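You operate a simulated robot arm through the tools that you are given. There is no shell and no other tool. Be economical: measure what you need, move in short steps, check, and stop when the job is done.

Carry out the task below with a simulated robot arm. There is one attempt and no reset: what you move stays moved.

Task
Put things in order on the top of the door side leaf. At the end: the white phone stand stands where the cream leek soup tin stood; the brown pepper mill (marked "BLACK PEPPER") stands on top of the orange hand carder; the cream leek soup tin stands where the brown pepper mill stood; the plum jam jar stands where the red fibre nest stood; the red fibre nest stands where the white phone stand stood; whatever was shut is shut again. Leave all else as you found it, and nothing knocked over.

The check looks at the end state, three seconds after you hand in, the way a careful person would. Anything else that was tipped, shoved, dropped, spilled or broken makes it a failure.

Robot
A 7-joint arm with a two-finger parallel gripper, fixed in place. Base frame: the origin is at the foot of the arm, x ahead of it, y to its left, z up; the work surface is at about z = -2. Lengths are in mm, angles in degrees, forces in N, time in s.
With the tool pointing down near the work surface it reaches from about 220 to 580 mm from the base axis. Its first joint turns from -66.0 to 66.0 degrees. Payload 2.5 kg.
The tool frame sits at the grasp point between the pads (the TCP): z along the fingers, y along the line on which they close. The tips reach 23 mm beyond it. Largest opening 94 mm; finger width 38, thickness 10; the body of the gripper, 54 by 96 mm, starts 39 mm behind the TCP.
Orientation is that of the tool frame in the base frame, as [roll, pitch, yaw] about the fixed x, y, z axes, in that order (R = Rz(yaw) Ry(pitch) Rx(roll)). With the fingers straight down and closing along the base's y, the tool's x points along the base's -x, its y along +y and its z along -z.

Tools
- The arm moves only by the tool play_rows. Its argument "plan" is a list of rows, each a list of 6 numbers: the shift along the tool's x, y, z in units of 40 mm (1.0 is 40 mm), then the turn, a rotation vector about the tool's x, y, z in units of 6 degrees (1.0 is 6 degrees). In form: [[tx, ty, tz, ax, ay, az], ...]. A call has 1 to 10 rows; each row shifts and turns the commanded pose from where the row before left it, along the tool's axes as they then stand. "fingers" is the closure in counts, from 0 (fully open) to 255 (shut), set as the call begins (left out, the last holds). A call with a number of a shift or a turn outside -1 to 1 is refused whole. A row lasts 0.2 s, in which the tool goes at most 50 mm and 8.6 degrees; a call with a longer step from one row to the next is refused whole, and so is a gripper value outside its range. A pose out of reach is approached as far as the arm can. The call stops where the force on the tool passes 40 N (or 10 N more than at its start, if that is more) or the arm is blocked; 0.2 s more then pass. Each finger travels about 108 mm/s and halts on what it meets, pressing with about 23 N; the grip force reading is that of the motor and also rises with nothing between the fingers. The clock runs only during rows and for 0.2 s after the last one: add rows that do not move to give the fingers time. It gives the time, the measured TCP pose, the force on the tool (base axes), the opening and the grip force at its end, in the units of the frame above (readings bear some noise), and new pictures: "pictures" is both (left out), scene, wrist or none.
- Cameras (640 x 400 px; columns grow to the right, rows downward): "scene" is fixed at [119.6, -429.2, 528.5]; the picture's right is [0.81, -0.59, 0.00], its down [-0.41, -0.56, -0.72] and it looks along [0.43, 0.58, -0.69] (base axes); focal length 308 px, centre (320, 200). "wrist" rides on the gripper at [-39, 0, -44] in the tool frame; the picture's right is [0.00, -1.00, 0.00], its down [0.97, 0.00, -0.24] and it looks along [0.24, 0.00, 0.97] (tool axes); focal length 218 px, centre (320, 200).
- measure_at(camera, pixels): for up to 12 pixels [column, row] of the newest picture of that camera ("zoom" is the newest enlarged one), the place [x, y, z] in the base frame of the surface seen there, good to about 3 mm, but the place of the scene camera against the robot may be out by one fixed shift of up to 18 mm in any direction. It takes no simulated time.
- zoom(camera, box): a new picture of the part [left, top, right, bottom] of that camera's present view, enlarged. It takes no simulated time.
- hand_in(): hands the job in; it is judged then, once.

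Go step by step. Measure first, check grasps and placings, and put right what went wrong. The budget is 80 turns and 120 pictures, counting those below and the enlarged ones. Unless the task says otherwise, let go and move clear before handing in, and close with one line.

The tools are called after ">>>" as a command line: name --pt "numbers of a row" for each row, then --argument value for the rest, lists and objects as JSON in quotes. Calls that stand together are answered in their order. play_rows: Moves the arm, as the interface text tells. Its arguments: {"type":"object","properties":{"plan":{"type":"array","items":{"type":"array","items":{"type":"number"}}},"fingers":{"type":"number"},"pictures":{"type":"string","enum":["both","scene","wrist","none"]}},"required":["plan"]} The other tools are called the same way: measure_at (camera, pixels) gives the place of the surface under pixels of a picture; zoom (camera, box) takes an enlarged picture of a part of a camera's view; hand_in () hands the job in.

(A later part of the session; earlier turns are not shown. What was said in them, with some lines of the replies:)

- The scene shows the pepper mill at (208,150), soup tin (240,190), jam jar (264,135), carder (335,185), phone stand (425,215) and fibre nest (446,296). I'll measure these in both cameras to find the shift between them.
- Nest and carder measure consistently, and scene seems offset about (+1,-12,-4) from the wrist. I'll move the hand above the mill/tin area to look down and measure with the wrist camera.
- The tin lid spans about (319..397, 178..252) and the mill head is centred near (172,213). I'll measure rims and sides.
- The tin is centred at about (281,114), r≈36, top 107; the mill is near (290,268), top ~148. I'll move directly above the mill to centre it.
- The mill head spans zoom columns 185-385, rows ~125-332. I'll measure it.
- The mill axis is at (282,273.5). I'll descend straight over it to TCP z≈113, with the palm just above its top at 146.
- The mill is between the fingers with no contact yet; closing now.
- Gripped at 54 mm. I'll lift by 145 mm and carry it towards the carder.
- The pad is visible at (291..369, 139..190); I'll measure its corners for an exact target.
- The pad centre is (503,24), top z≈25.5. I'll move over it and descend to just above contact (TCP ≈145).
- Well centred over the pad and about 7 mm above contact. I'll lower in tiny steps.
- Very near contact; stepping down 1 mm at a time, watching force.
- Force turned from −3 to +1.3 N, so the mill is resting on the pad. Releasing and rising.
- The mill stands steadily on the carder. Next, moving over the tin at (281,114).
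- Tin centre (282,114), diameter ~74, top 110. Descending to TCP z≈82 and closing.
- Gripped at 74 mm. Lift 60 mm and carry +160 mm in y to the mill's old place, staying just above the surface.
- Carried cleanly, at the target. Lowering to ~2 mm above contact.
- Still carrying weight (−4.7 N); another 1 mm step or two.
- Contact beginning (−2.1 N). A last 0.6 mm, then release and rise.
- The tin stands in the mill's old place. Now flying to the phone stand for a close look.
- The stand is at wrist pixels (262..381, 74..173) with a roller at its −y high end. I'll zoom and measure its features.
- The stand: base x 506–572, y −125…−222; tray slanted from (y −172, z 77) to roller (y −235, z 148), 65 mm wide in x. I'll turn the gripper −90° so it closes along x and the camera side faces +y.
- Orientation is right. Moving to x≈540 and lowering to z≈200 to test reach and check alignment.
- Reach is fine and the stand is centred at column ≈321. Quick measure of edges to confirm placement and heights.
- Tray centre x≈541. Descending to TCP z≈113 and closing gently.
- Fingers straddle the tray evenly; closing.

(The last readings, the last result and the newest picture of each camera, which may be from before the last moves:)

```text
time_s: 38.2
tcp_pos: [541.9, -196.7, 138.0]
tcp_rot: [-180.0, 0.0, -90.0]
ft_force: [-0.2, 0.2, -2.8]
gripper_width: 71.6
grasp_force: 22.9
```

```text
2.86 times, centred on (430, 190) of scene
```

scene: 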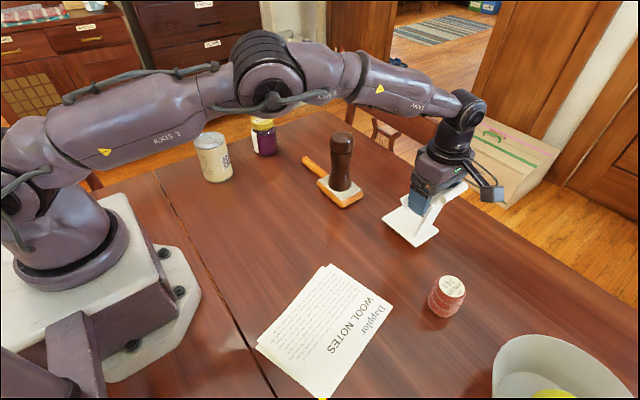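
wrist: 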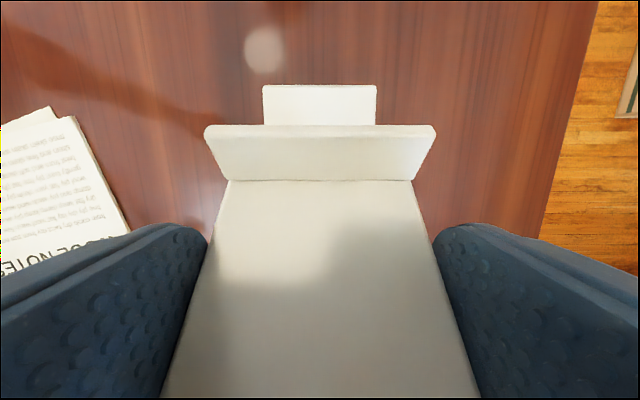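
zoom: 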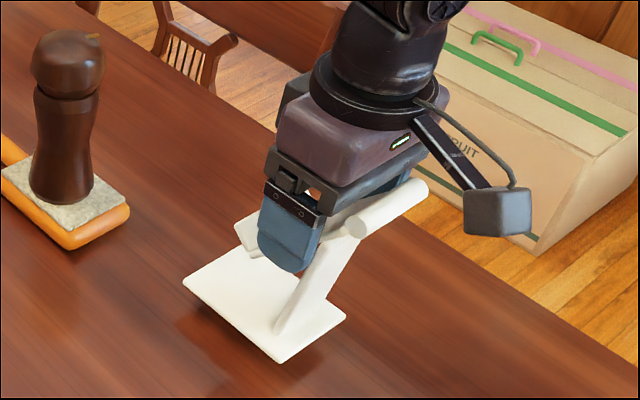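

Lifted level and clean. Raising more and carrying it to the tin's old place (TCP target ≈(282,92)).

>>> play_rows --pt "0 0 -0.5 0 0 0" --pt "0 0 -0.6 0 0 0" --pt "-0.4 0.36 0 0 0 0" --pt "-0.7 0.63 0 0 0 0" --pt "-0.8 0.72 0 0 0 0" --pt "-0.8 0.72 0 0 0 0" --pt "-0.8 0.72 0 0 0 0" --pt "-0.8 0.72 0 0 0 0" --pt "-0.8 0.72 0 0 0 0" --pt "0 0 0 0 0 0" --pictures "scene"

>>> play_rows --pt "-0.8 0.72 0 0 0 0" --pt "-0.8 0.72 0 0 0 0" --pt "-0.5 0.46 0 0 0 0" --pt "0 0 0 0 0 0" --pictures "both"

```text
time_s: 40.4
tcp_pos: [359.5, 5.4, 181.2]
tcp_rot: [180.0, 0.0, -90.0]
ft_force: [0.7, -0.2, -2.0]
gripper_width: 71.6
grasp_force: 23.1
```

scene: 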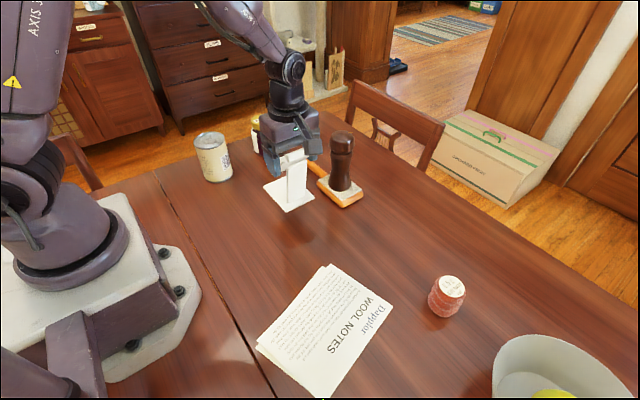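

```text
time_s: 41.4
tcp_pos: [283.7, 89.8, 180.1]
tcp_rot: [-180.0, 0.0, -89.9]
ft_force: [0.3, 0.3, -1.6]
gripper_width: 71.6
grasp_force: 23.5
```

scene: 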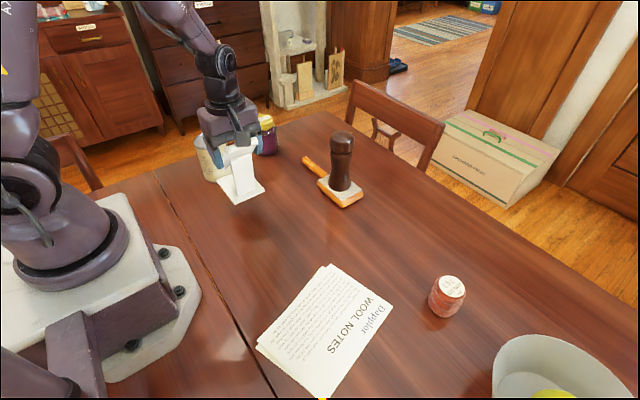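
wrist: 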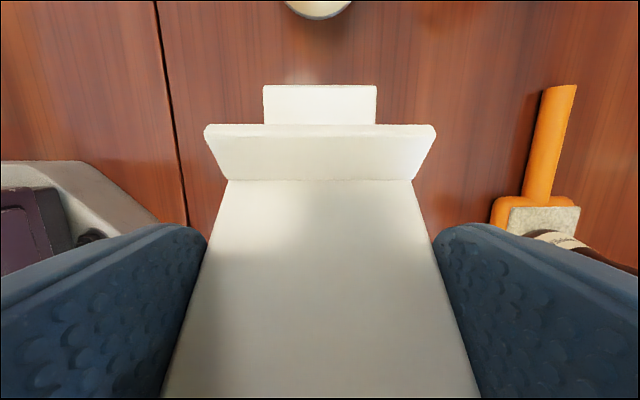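

In position. Lowering to TCP ≈116 (contact expected near 113).

>>> play_rows --pt "-0.04 0.02 0.4 0 0 0" --pt "0 0 0.5 0 0 0" --pt "0 0 0.4 0 0 0" --pt "0 0 0.25 0 0 0" --pt "0 0 0.05 0 0 0" --pt "0 0 0 0 0 0" --pictures "none"

>>> play_rows --pt "0 0 0.025 0 0 0" --pt "0 0 0.025 0 0 0" --pt "0 0 0 0 0 0" --pictures "scene"

>>> zoom --camera "scene" --box '[180, 110, 300, 230]'

```text
time_s: 42.8
tcp_pos: [282.4, 90.5, 117.7]
tcp_rot: [180.0, 0.0, -89.9]
ft_force: [-0.3, 0.1, -0.9]
gripper_width: 71.8
grasp_force: 23.1
```

```text
time_s: 43.6
tcp_pos: [280.5, 90.9, 115.1]
tcp_rot: [180.0, 0.0, -90.0]
ft_force: [0.0, 0.8, -3.0]
gripper_width: 71.9
grasp_force: 23.3
```

scene: 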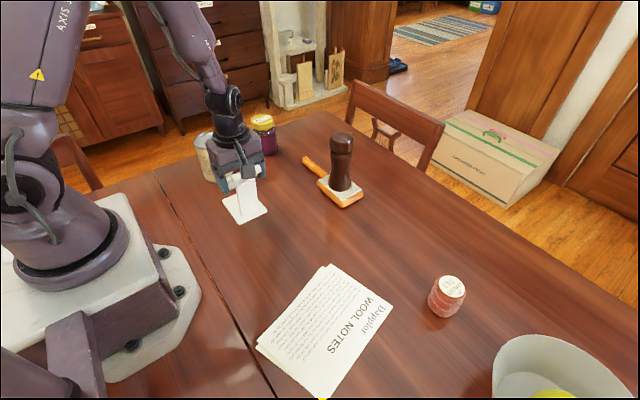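

```text
3.33 times, centred on (240, 170) of scene
```

zoom: 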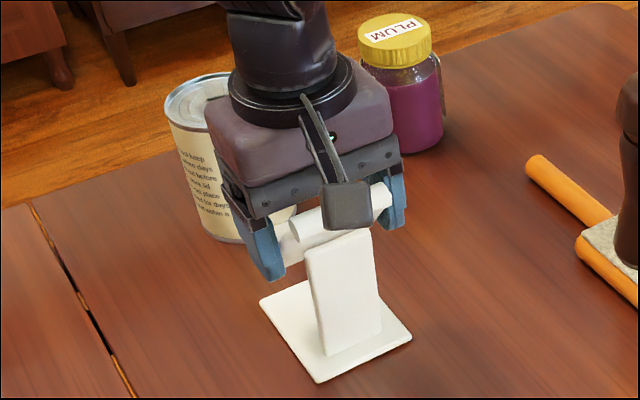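

Nearly down; 1 mm steps until contact.

>>> play_rows --pt "0 0 0.03 0 0 0" --pt "0 0 0 0 0 0" --pictures "none"

>>> play_rows --pt "0 0 0.02 0 0 0" --pt "0 0 0 0 0 0" --pictures "none"

```text
time_s: 44.2
tcp_pos: [282.5, 91.3, 115.3]
tcp_rot: [-180.0, 0.0, -89.9]
ft_force: [-0.3, -0.1, 11.2]
gripper_width: 71.9
grasp_force: 23.0
```

```text
time_s: 44.8
tcp_pos: [281.9, 92.0, 113.8]
tcp_rot: [-179.9, 0.0, -90.0]
ft_force: [-2.3, -2.9, 22.7]
gripper_width: 71.7
grasp_force: 22.7
```

It is down (22 N press). Easing up ~1.2 mm, then releasing and rising.

>>> play_rows --pt "0 0 -0.03 0 0 0" --pt "0 0 0 0 0 0" --pictures "none"

>>> play_rows --pt "0 0 0 0 0 0" --pt "0 0 0 0 0 0" --pt "0 0 -0.4 0 0 0" --pt "0 0 -0.8 0 0 0" --pt "0 0 -0.9 0 0 0" --pt "0 0 -0.9 0 0 0" --pt "0 0 -0.8 0 0 0" --pt "0 0 0 0 0 0" --fingers 0 --pictures "both"

```text
time_s: 45.4
tcp_pos: [280.5, 91.6, 112.4]
tcp_rot: [179.9, 0.0, -89.9]
ft_force: [0.4, -0.3, -3.2]
gripper_width: 71.5
grasp_force: 22.4
```

```text
time_s: 47.2
tcp_pos: [280.0, 93.6, 267.0]
tcp_rot: [-180.0, 0.1, -89.9]
ft_force: [0.0, -0.2, -0.8]
gripper_width: 94.0
grasp_force: 0.0
```

scene: 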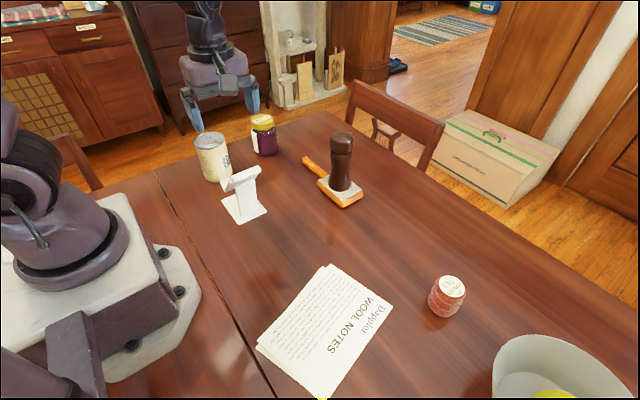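
wrist: 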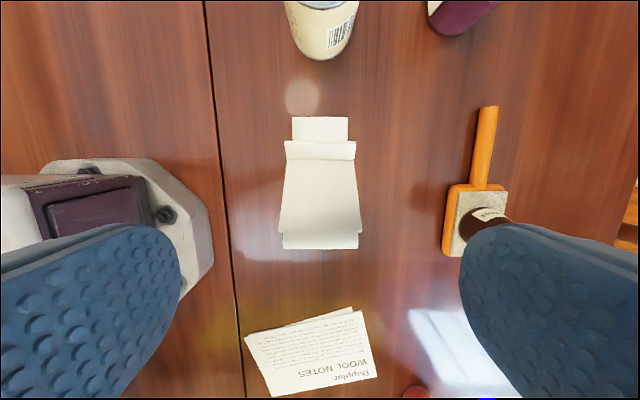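

The stand is in place. I'll check its footprint, and measure the gripper's side bracket, nest and bowl to choose a grasp direction for the nest.

>>> measure_at --camera "wrist" --pixels '[[295, 120], [345, 120], [288, 150], [352, 150], [320, 240], [300, 5]]'

>>> measure_at --camera "scene" --pixels '[[232, 85], [222, 78], [190, 115], [254, 100], [452, 288], [430, 297], [464, 300], [500, 350], [530, 337], [495, 375], [620, 380], [511, 390]]'

>>> zoom --camera "scene" --box '[160, 0, 300, 120]'

```text
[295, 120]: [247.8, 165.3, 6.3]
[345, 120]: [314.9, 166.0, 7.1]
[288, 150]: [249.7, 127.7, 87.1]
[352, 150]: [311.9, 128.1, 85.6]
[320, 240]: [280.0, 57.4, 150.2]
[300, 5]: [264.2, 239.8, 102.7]
```

```text
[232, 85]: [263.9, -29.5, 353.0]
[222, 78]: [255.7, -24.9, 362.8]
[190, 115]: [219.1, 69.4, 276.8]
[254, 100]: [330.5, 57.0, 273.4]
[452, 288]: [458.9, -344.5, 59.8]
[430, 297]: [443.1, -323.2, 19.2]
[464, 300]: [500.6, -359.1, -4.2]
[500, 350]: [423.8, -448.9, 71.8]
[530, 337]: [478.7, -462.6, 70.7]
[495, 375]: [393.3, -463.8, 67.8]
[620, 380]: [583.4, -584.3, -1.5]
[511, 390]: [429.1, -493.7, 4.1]
```

```text
3.33 times, centred on (230, 60) of scene
```

zoom: 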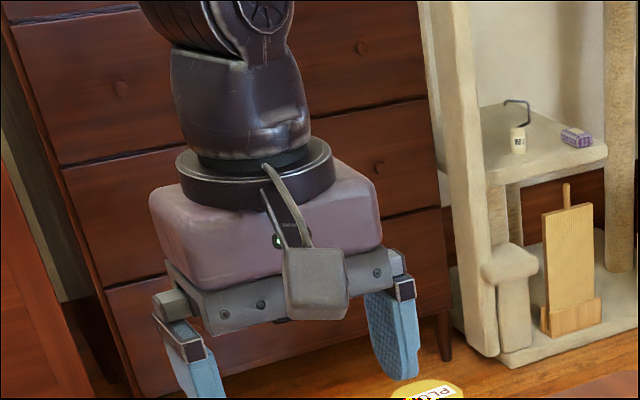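

Stand is well placed (base centre ≈(281,117)). The bowl rim (≈y −437, z 75) is clear of the nest, so I keep this orientation and fly over the nest.

>>> play_rows --pt "0.88 -0.3 0 0 0 0" --pt "0.88 -0.3 0 0 0 0" --pt "0.88 -0.3 0 0 0 0" --pt "0.88 -0.3 0 0 0 0" --pt "0.88 -0.3 0 0 0 0" --pt "0.88 -0.38 0 0 0 0" --pt "0.88 -0.38 0 0 0 0" --pt "0.88 -0.38 0 0 0 0" --pt "0.88 -0.38 0 0 0 0" --pt "0.88 -0.38 0 0 0 0" --pictures "none"

>>> play_rows --pt "0.85 -0.6 0.3 0 0 0" --pt "0.85 -0.5 0.4 0 0 0" --pt "0 0 0.5 0 0 0" --pt "0 0 0 0 0 0" --pictures "wrist"

>>> zoom --camera "wrist" --box '[240, 150, 400, 270]'

```text
time_s: 49.4
tcp_pos: [419.1, -260.3, 264.5]
tcp_rot: [-180.0, 0.0, -89.9]
ft_force: [-0.2, -0.3, -0.2]
gripper_width: 94.0
grasp_force: 0.1
```

```text
time_s: 50.4
tcp_pos: [462.3, -326.6, 218.5]
tcp_rot: [180.0, 0.0, -90.0]
ft_force: [0.7, 0.6, 0.0]
gripper_width: 93.9
grasp_force: 0.1
```

wrist: 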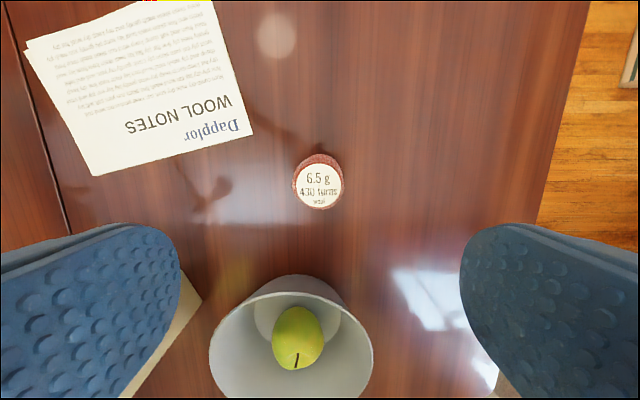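

```text
3.33 times, centred on (320, 210) of wrist
```

zoom: 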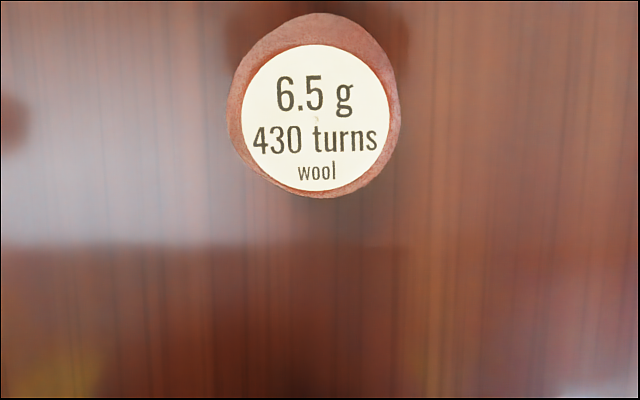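

>>> measure_at --camera "zoom" --pixels '[[245, 118], [387, 118], [316, 48], [316, 188], [316, 118], [232, 118], [397, 118], [316, 20], [316, 194]]'

>>> measure_at --camera "wrist" --pixels '[[292, 278], [225, 310], [360, 310], [292, 275], [245, 130], [230, 100]]'

>>> zoom --camera "scene" --box '[410, 255, 490, 335]'

```text
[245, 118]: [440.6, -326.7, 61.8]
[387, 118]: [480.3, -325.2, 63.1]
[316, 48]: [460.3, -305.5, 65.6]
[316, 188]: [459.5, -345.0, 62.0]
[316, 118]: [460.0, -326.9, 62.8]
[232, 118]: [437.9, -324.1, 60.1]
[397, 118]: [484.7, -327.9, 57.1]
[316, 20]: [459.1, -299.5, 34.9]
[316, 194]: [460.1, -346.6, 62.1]
```

```text
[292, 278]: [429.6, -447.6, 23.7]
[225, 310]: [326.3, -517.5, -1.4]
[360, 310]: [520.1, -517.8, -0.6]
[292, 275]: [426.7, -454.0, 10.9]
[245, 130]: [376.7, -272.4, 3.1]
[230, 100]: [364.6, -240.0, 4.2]
```

```text
5.00 times, centred on (450, 295) of scene
```

zoom: 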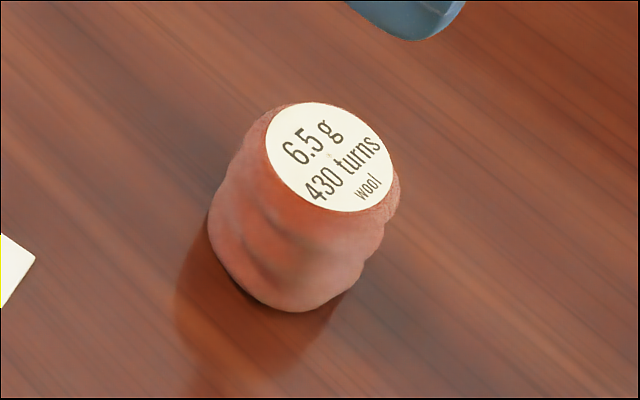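

Nest centre (461,−325), diameter ~50, top 62. Descending to TCP z≈38.

>>> play_rows --pt "-0.03 0.02 0.8 0 0 0" --pt "0 0 0.9 0 0 0" --pt "0 0 0.9 0 0 0" --pt "0 0 0.9 0 0 0" --pt "0 0 0.7 0 0 0" --pt "0 0 0.28 0 0 0" --pt "0 0 0 0 0 0" --pictures "wrist"

>>> play_rows --pt "0 0 0 0 0 0" --pt "0 0 0 0 0 0" --pt "0 0 0 0 0 0" --pt "0 0 0 0 0 0" --fingers 255 --pictures "wrist"

```text
time_s: 52.0
tcp_pos: [460.4, -328.7, 40.5]
tcp_rot: [-180.0, 0.0, -90.1]
ft_force: [0.0, -0.5, 0.8]
gripper_width: 94.1
grasp_force: 0.1
```

wrist: 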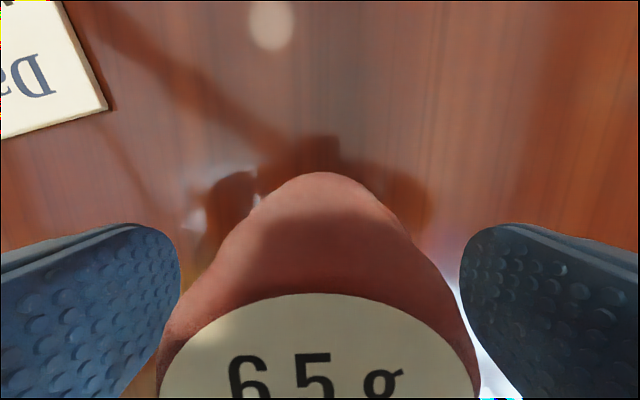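

```text
time_s: 53.0
tcp_pos: [460.6, -327.1, 41.2]
tcp_rot: [-179.9, 0.0, -90.1]
ft_force: [0.0, 0.2, -0.3]
gripper_width: 55.2
grasp_force: 23.0
```

wrist: 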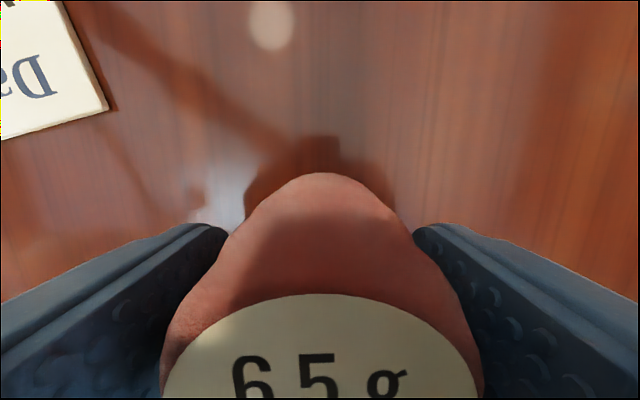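

Gripped at 55 mm. Lift 40 mm and carry to the stand's old place (TCP ≈(540,−179)).

>>> play_rows --pt "0 0 -0.3 0 0 0" --pt "0 0 -0.7 0 0 0" --pt "-0.4 -0.2 0 0 0 0" --pt "-0.7 -0.38 0 0 0 0" --pt "-0.8 -0.44 0 0 0 0" --pt "-0.8 -0.44 0 0 0 0" --pt "-0.7 -0.36 0 0 0 0" --pt "-0.3 -0.16 0 0 0 0" --pt "0 0 0 0 0 0" --pictures "both"

```text
time_s: 55.0
tcp_pos: [539.6, -179.5, 78.7]
tcp_rot: [-179.9, 0.1, -90.0]
ft_force: [0.3, -0.4, -0.3]
gripper_width: 55.1
grasp_force: 22.8
```

scene: 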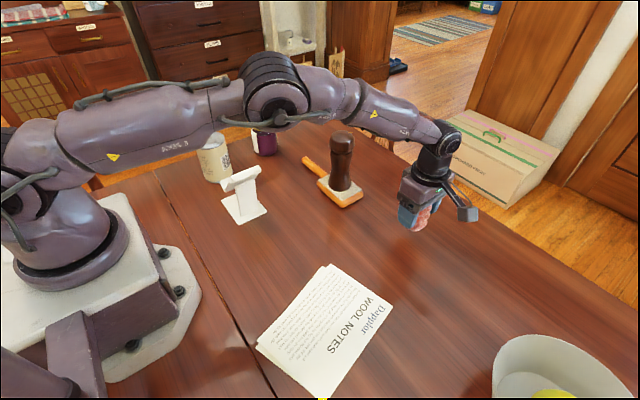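
wrist: 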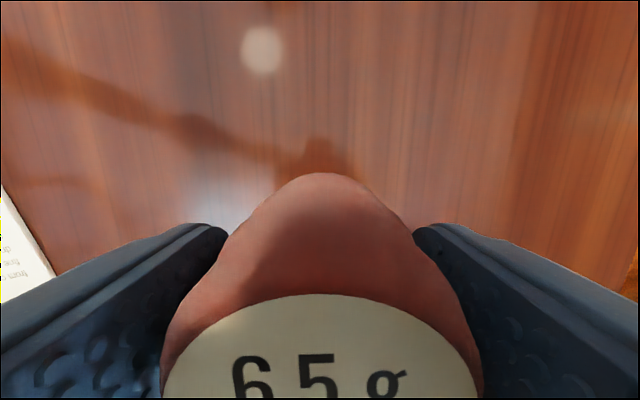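

Lowering: 36 mm first, then small steps till contact.

>>> play_rows --pt "0 0 0.4 0 0 0" --pt "0 0 0.35 0 0 0" --pt "0 0 0.15 0 0 0" --pt "0 0 0 0 0 0" --pictures "none"

>>> play_rows --pt "0 0 0.03 0 0 0" --pt "0 0 0.03 0 0 0" --pt "0 0 0 0 0 0" --pictures "none"

```text
time_s: 56.0
tcp_pos: [539.2, -178.8, 43.0]
tcp_rot: [180.0, 0.1, -90.0]
ft_force: [-0.4, -0.2, -0.2]
gripper_width: 54.9
grasp_force: 23.1
```

```text
time_s: 56.8
tcp_pos: [539.3, -178.9, 41.6]
tcp_rot: [-180.0, 0.0, -89.9]
ft_force: [-0.9, 0.1, -0.8]
gripper_width: 55.0
grasp_force: 23.0
```

>>> play_rows --pt "0 0 0.03 0 0 0" --pt "0 0 0 0 0 0" --pictures "none"

>>> play_rows --pt "0 0 0.02 0 0 0" --pt "0 0 0 0 0 0" --pictures "scene"

>>> zoom --camera "scene" --box '[370, 150, 490, 260]'

```text
time_s: 57.4
tcp_pos: [538.9, -178.4, 38.9]
tcp_rot: [-179.9, 0.0, -90.0]
ft_force: [-1.5, -0.5, 4.2]
gripper_width: 54.9
grasp_force: 22.8
```

```text
time_s: 58.0
tcp_pos: [540.8, -179.1, 39.4]
tcp_rot: [-180.0, -0.1, -90.0]
ft_force: [-3.6, 0.9, 7.5]
gripper_width: 54.9
grasp_force: 22.7
```

scene: 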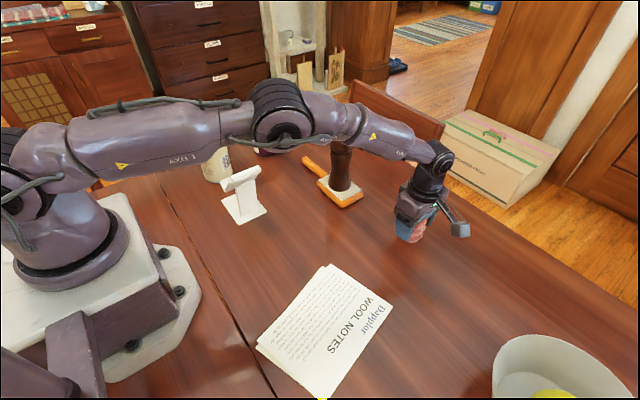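

```text
3.64 times, centred on (430, 205) of scene
```

zoom: 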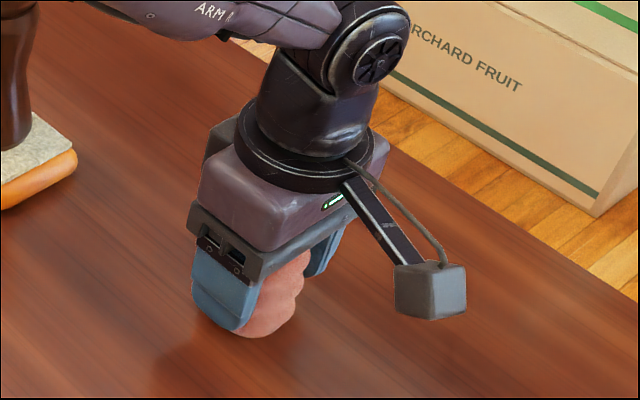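

In contact (7.5 N). Ease up slightly, release, rise.

>>> play_rows --pt "0 0 -0.015 0 0 0" --pt "0 0 0 0 0 0" --pictures "none"

>>> play_rows --pt "0 0 0 0 0 0" --pt "0 0 0 0 0 0" --pt "0 0 0 0 0 0" --pt "0 0 -0.6 0 0 0" --pt "0 0 -0.9 0 0 0" --pt "0 0 -0.9 0 0 0" --pt "0 0 -0.9 0 0 0" --pt "0 0 -0.9 0 0 0" --pt "0 0.5 -0.8 0 0 0" --pt "0 0.5 -0.5 0 0 0" --fingers 0 --pictures "both"

```text
time_s: 58.6
tcp_pos: [539.1, -179.7, 39.8]
tcp_rot: [179.9, 0.0, -90.0]
ft_force: [0.8, -0.8, 2.6]
gripper_width: 54.9
grasp_force: 23.0
```

```text
time_s: 60.8
tcp_pos: [500.6, -179.3, 260.7]
tcp_rot: [179.9, 0.0, -90.0]
ft_force: [-0.7, 0.3, 0.4]
gripper_width: 94.3
grasp_force: 0.1
```

scene: 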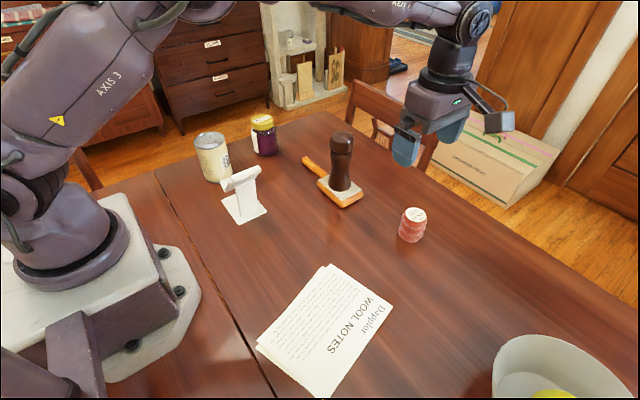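
wrist: 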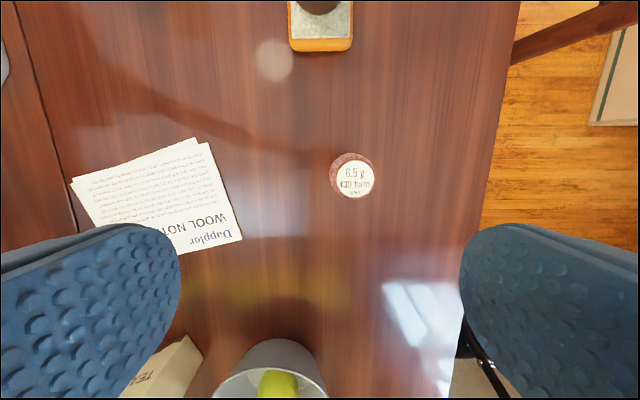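

The nest stands where the stand was. Flying to the jar, tips well above the mill.

>>> play_rows --pt "-0.9 0.3 -0.2 0 0 0" --pt "-0.95 0.3 0 0 0 0" --pt "-0.95 0.3 0 0 0 0" --pt "-0.95 0.2 0 0 0 0" --pt "-0.95 0.2 0 0 0 0" --pt "-0.95 0.2 0 0 0 0" --pt "-0.95 0.1 0 0 0 0" --pt "-0.95 0.1 0 0 0 0" --pt "-0.95 0 0 0 0 0" --pt "-0.95 0 0 0 0 0" --pictures "none"

>>> play_rows --pt "-0.8 0 0 0 0 0" --pt "-0.8 0 0 0 0 0" --pt "-0.2 0 0.2 0 0 0" --pt "0 0 0 0 0 0" --pictures "wrist"

>>> zoom --camera "wrist" --box '[240, 120, 400, 240]'

```text
time_s: 63.0
tcp_pos: [432.7, 197.6, 269.5]
tcp_rot: [-180.0, 0.0, -89.9]
ft_force: [-0.9, 0.2, 0.4]
gripper_width: 94.2
grasp_force: 0.0
```

```text
time_s: 64.0
tcp_pos: [431.7, 272.1, 260.0]
tcp_rot: [180.0, 0.1, -90.0]
ft_force: [0.0, 1.1, 0.3]
gripper_width: 94.4
grasp_force: 0.0
```

wrist: 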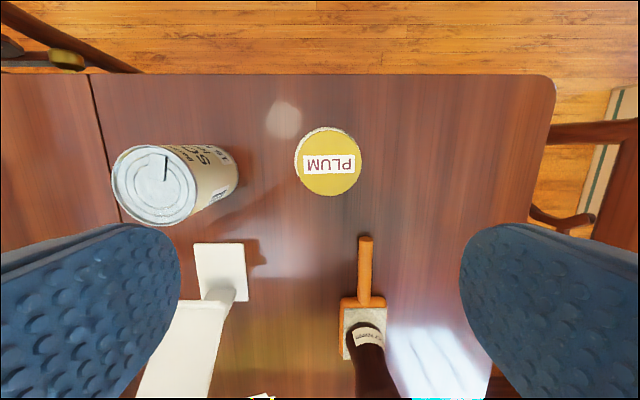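

```text
3.33 times, centred on (320, 180) of wrist
```

zoom: 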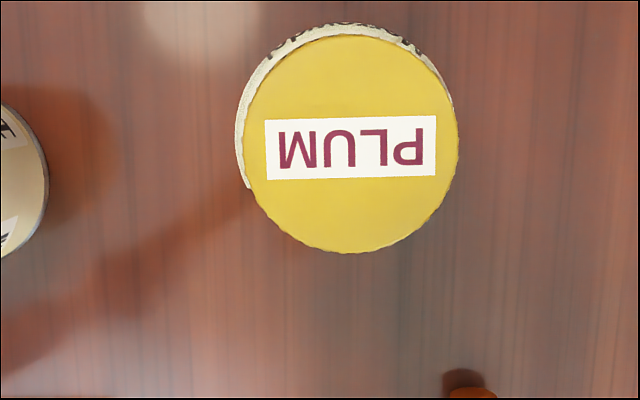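

>>> measure_at --camera "zoom" --pixels '[[248, 145], [454, 145], [351, 42], [351, 248], [351, 145], [241, 145], [351, 27], [300, 40]]'

```text
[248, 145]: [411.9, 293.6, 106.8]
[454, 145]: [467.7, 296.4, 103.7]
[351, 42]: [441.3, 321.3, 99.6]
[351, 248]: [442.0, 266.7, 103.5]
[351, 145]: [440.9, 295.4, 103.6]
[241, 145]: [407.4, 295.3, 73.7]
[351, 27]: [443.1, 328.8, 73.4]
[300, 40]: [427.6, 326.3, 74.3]
```

Jar centre (441,295), body ⌀~68, lid top 104. Descending to TCP z≈70.

>>> play_rows --pt "-0.56 -0.22 0.3 0 0 0" --pt "0 0 0.9 0 0 0" --pt "0 0 0.9 0 0 0" --pt "0 0 0.9 0 0 0" --pt "0 0 0.9 0 0 0" --pt "0 0 0.6 0 0 0" --pt "0 0 0.25 0 0 0" --pt "0 0 0 0 0 0" --pictures "wrist"

>>> play_rows --pt "0 0 0 0 0 0" --pt "0 0 0 0 0 0" --pt "0 0 0 0 0 0" --pt "0 0 0 0 0 0" --fingers 255 --pictures "wrist"

```text
time_s: 65.8
tcp_pos: [440.0, 293.0, 69.4]
tcp_rot: [-180.0, -0.1, -89.9]
ft_force: [1.4, -0.1, 0.2]
gripper_width: 93.8
grasp_force: 0.0
```

wrist: 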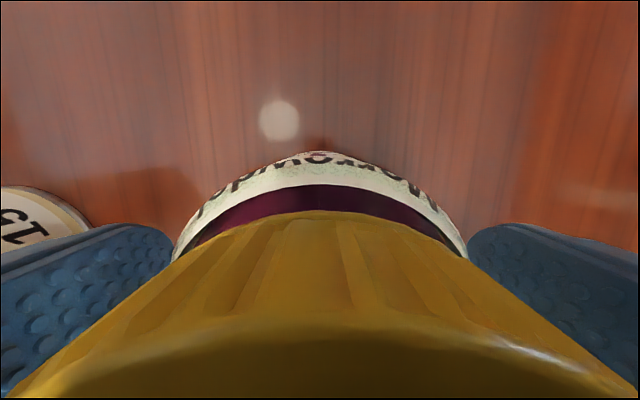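

```text
time_s: 66.8
tcp_pos: [440.5, 293.6, 68.0]
tcp_rot: [-180.0, 0.0, -90.0]
ft_force: [0.0, 0.5, 0.1]
gripper_width: 69.6
grasp_force: 23.0
```

wrist: 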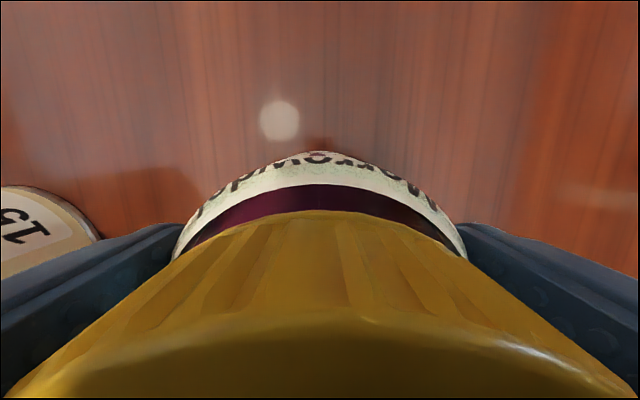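

Gripped at 69.6 mm. Lifting 200 mm before carrying.

>>> play_rows --pt "0 0 -0.2 0 0 0" --pt "0 0 -0.5 0 0 0" --pt "0 0 -0.8 0 0 0" --pt "0 0 -0.8 0 0 0" --pt "0 0 -0.8 0 0 0" --pt "0 0 -0.8 0 0 0" --pt "0 0 -0.7 0 0 0" --pt "0 0 -0.4 0 0 0" --pt "0 0 0 0 0 0" --pictures "scene"

>>> play_rows --pt "0.3 0.2 0 0 0 0" --pt "0.6 0.3 0 0 0 0" --pt "0.8 0.3 0 0 0 0" --pt "0.8 0.2 0 0 0 0" --pt "0.8 0 0 0 0 0" --pt "0.8 0 0 0 0 0" --pt "0.8 0 0 0 0 0" --pt "0.8 0 0 0 0 0" --pt "0.8 0 0 0 0 0" --pt "0.8 0 0 0 0 0" --pictures "scene"

```text
time_s: 68.8
tcp_pos: [439.7, 292.7, 269.7]
tcp_rot: [179.9, -0.1, -89.9]
ft_force: [0.8, -0.2, -4.1]
gripper_width: 69.5
grasp_force: 22.9
```

scene: 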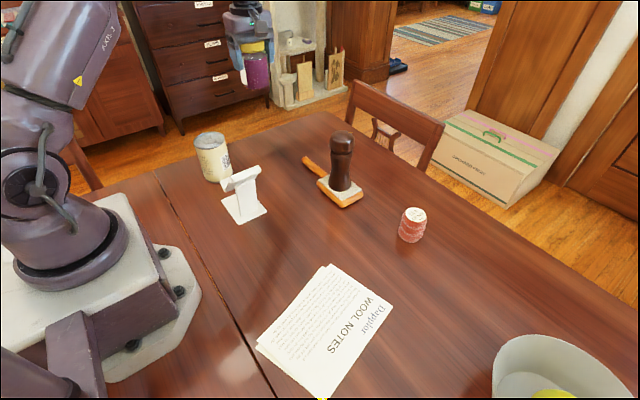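

```text
time_s: 71.0
tcp_pos: [401.7, -0.1, 270.8]
tcp_rot: [-180.0, -0.1, -90.0]
ft_force: [-1.1, 0.3, -4.1]
gripper_width: 69.6
grasp_force: 23.1
```

scene: 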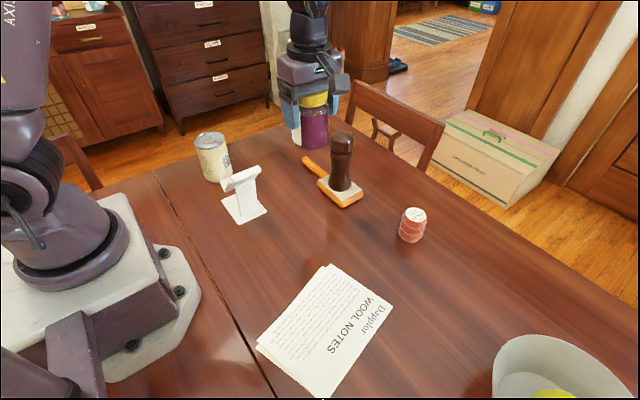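

Carrying on to (460,−327).

>>> play_rows --pt "0.9 -0.1 0 0 0 0" --pt "0.9 -0.1 0 0 0 0" --pt "0.9 -0.1 0 0 0 0" --pt "0.9 -0.2 0 0 0 0" --pt "0.9 -0.2 0 0 0 0" --pt "0.9 -0.2 0 0 0 0" --pt "0.9 -0.2 0 0 0 0" --pt "0.9 -0.2 0 0 0 0" --pt "0.65 -0.1 0 0 0 0" --pt "0.32 -0.07 0 0 0 0" --pictures "none"

>>> play_rows --pt "0 0 0.4 0 0 0" --pt "0 0 0.8 0 0 0" --pt "0 0 0.8 0 0 0" --pt "0 0 0.8 0 0 0" --pt "0 0 0.7 0 0 0" --pt "0 0 0.4 0 0 0" --pt "0 0 0 0 0 0" --pictures "both"

```text
time_s: 73.2
tcp_pos: [458.6, -326.1, 267.6]
tcp_rot: [180.0, 0.0, -89.9]
ft_force: [-0.4, 0.1, -3.7]
gripper_width: 69.2
grasp_force: 23.0
```

```text
time_s: 74.8
tcp_pos: [458.5, -325.7, 113.6]
tcp_rot: [179.9, 0.0, -90.1]
ft_force: [0.5, 0.5, -3.7]
gripper_width: 69.5
grasp_force: 22.8
```

scene: 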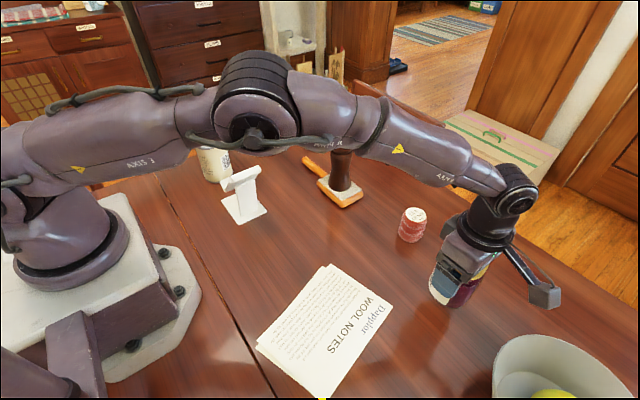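
wrist: 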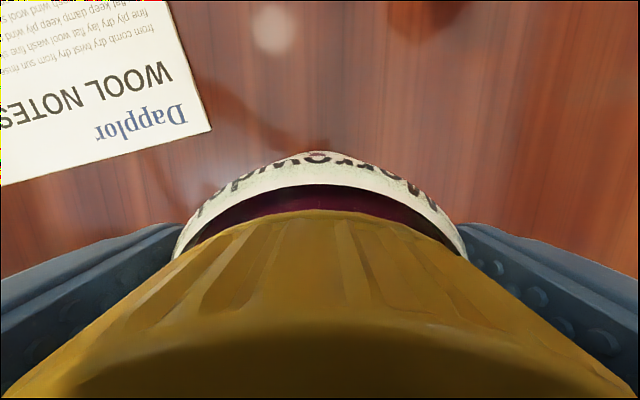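

Close to target; small correction while lowering to ~72.

>>> play_rows --pt "0.02 -0.05 0.4 0 0 0" --pt "0 0 0.4 0 0 0" --pt "0 0 0.22 0 0 0" --pt "0 0 0 0 0 0" --pictures "none"

>>> play_rows --pt "0 0 0.03 0 0 0" --pt "0 0 0.02 0 0 0" --pt "0 0 0 0 0 0" --pictures "none"

```text
time_s: 75.8
tcp_pos: [462.1, -326.0, 72.1]
tcp_rot: [-180.0, -0.1, -90.1]
ft_force: [0.5, -0.3, -4.1]
gripper_width: 69.3
grasp_force: 22.8
```

```text
time_s: 76.6
tcp_pos: [461.1, -326.3, 70.7]
tcp_rot: [180.0, -0.1, -90.1]
ft_force: [0.8, 0.0, -4.0]
gripper_width: 69.3
grasp_force: 22.7
```

>>> play_rows --pt "0 0 0.03 0 0 0" --pt "0 0 0 0 0 0" --pictures "none"

>>> play_rows --pt "0 0 0.02 0 0 0" --pt "0 0 0 0 0 0" --pictures "none"

```text
time_s: 77.2
tcp_pos: [461.5, -326.2, 70.0]
tcp_rot: [-180.0, 0.0, -90.0]
ft_force: [-0.1, -0.7, -4.2]
gripper_width: 69.1
grasp_force: 22.7
```

```text
time_s: 77.8
tcp_pos: [462.3, -326.0, 69.2]
tcp_rot: [-180.0, 0.0, -90.0]
ft_force: [0.1, -0.2, -4.5]
gripper_width: 69.3
grasp_force: 23.1
```

No contact yet (−4.5 N); continuing in sub‑millimetre steps.

>>> play_rows --pt "0 0 0.02 0 0 0" --pt "0 0 0 0 0 0" --pictures "none"

>>> play_rows --pt "0 0 0.02 0 0 0" --pt "0 0 0 0 0 0" --pictures "none"

```text
time_s: 78.4
tcp_pos: [461.2, -326.1, 68.2]
tcp_rot: [-180.0, 0.0, -90.0]
ft_force: [0.0, 0.2, -3.9]
gripper_width: 69.3
grasp_force: 23.4
```

```text
time_s: 79.0
tcp_pos: [461.5, -326.5, 68.6]
tcp_rot: [179.9, 0.0, -90.1]
ft_force: [-4.0, 1.5, 8.3]
gripper_width: 69.6
grasp_force: 23.0
```

Contact (+8.3 N). Releasing, rising straight up and drawing back.

>>> play_rows --pt "0 0 -0.01 0 0 0" --pt "0 0 0 0 0 0" --pictures "none"

>>> play_rows --pt "0 0 0 0 0 0" --pt "0 0 0 0 0 0" --pt "0 0 0 0 0 0" --pt "0 0 -0.6 0 0 0" --pt "0 0 -0.9 0 0 0" --pt "0 0 -0.9 0 0 0" --pt "0 0 -0.9 0 0 0" --pt "0 0 -0.9 0 0 0" --pt "-0.6 0.2 -0.7 0 0 0" --pt "-0.6 0.2 0 0 0 0" --fingers 0 --pictures "both"

```text
time_s: 79.6
tcp_pos: [461.8, -326.0, 68.7]
tcp_rot: [-179.9, 0.0, -90.0]
ft_force: [-5.2, 3.3, 12.5]
gripper_width: 69.7
grasp_force: 23.0
```

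```text
time_s: 81.8
tcp_pos: [445.2, -276.6, 265.1]
tcp_rot: [-180.0, 0.0, -90.0]
ft_force: [0.4, 0.2, -0.1]
gripper_width: 93.9
grasp_force: 0.1
```

scene: 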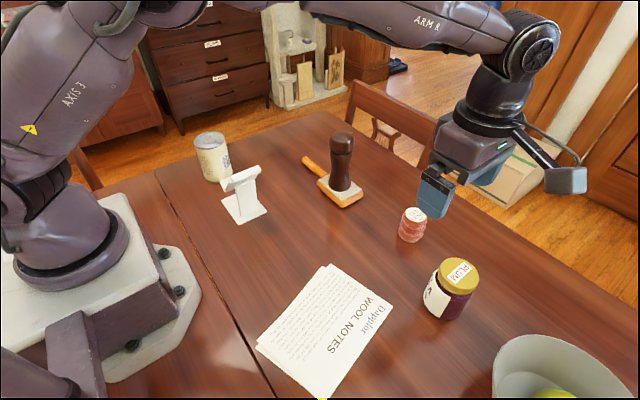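
wrist: 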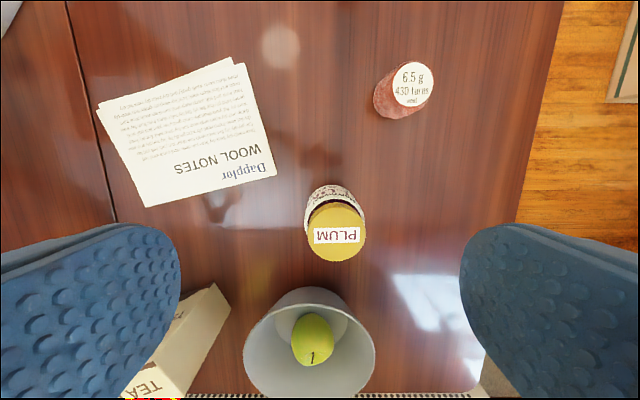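

All pieces look upright. A final measurement check of the jar and nest positions.

>>> measure_at --camera "wrist" --pixels '[[336, 235], [309, 235], [364, 235], [414, 84], [395, 84], [432, 84]]'

>>> zoom --camera "scene" --box '[180, 100, 500, 340]'

```text
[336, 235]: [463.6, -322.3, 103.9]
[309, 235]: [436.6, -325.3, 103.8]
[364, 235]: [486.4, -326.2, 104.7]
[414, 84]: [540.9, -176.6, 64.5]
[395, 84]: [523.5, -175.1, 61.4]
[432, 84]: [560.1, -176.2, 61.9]
```

```text
1.67 times, centred on (340, 220) of scene
```

zoom: 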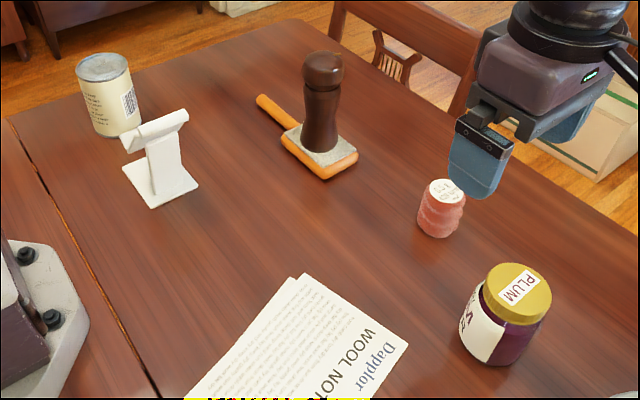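

The jar is at (462,−325), the nest at (541,−176), and every item stands upright where it should, with the gripper clear. Handing in.

>>> hand_in

```text
The job is handed in.
```

All five items are standing at their assigned places, nothing else was disturbed, nothing needed shutting again, and the job is handed in.
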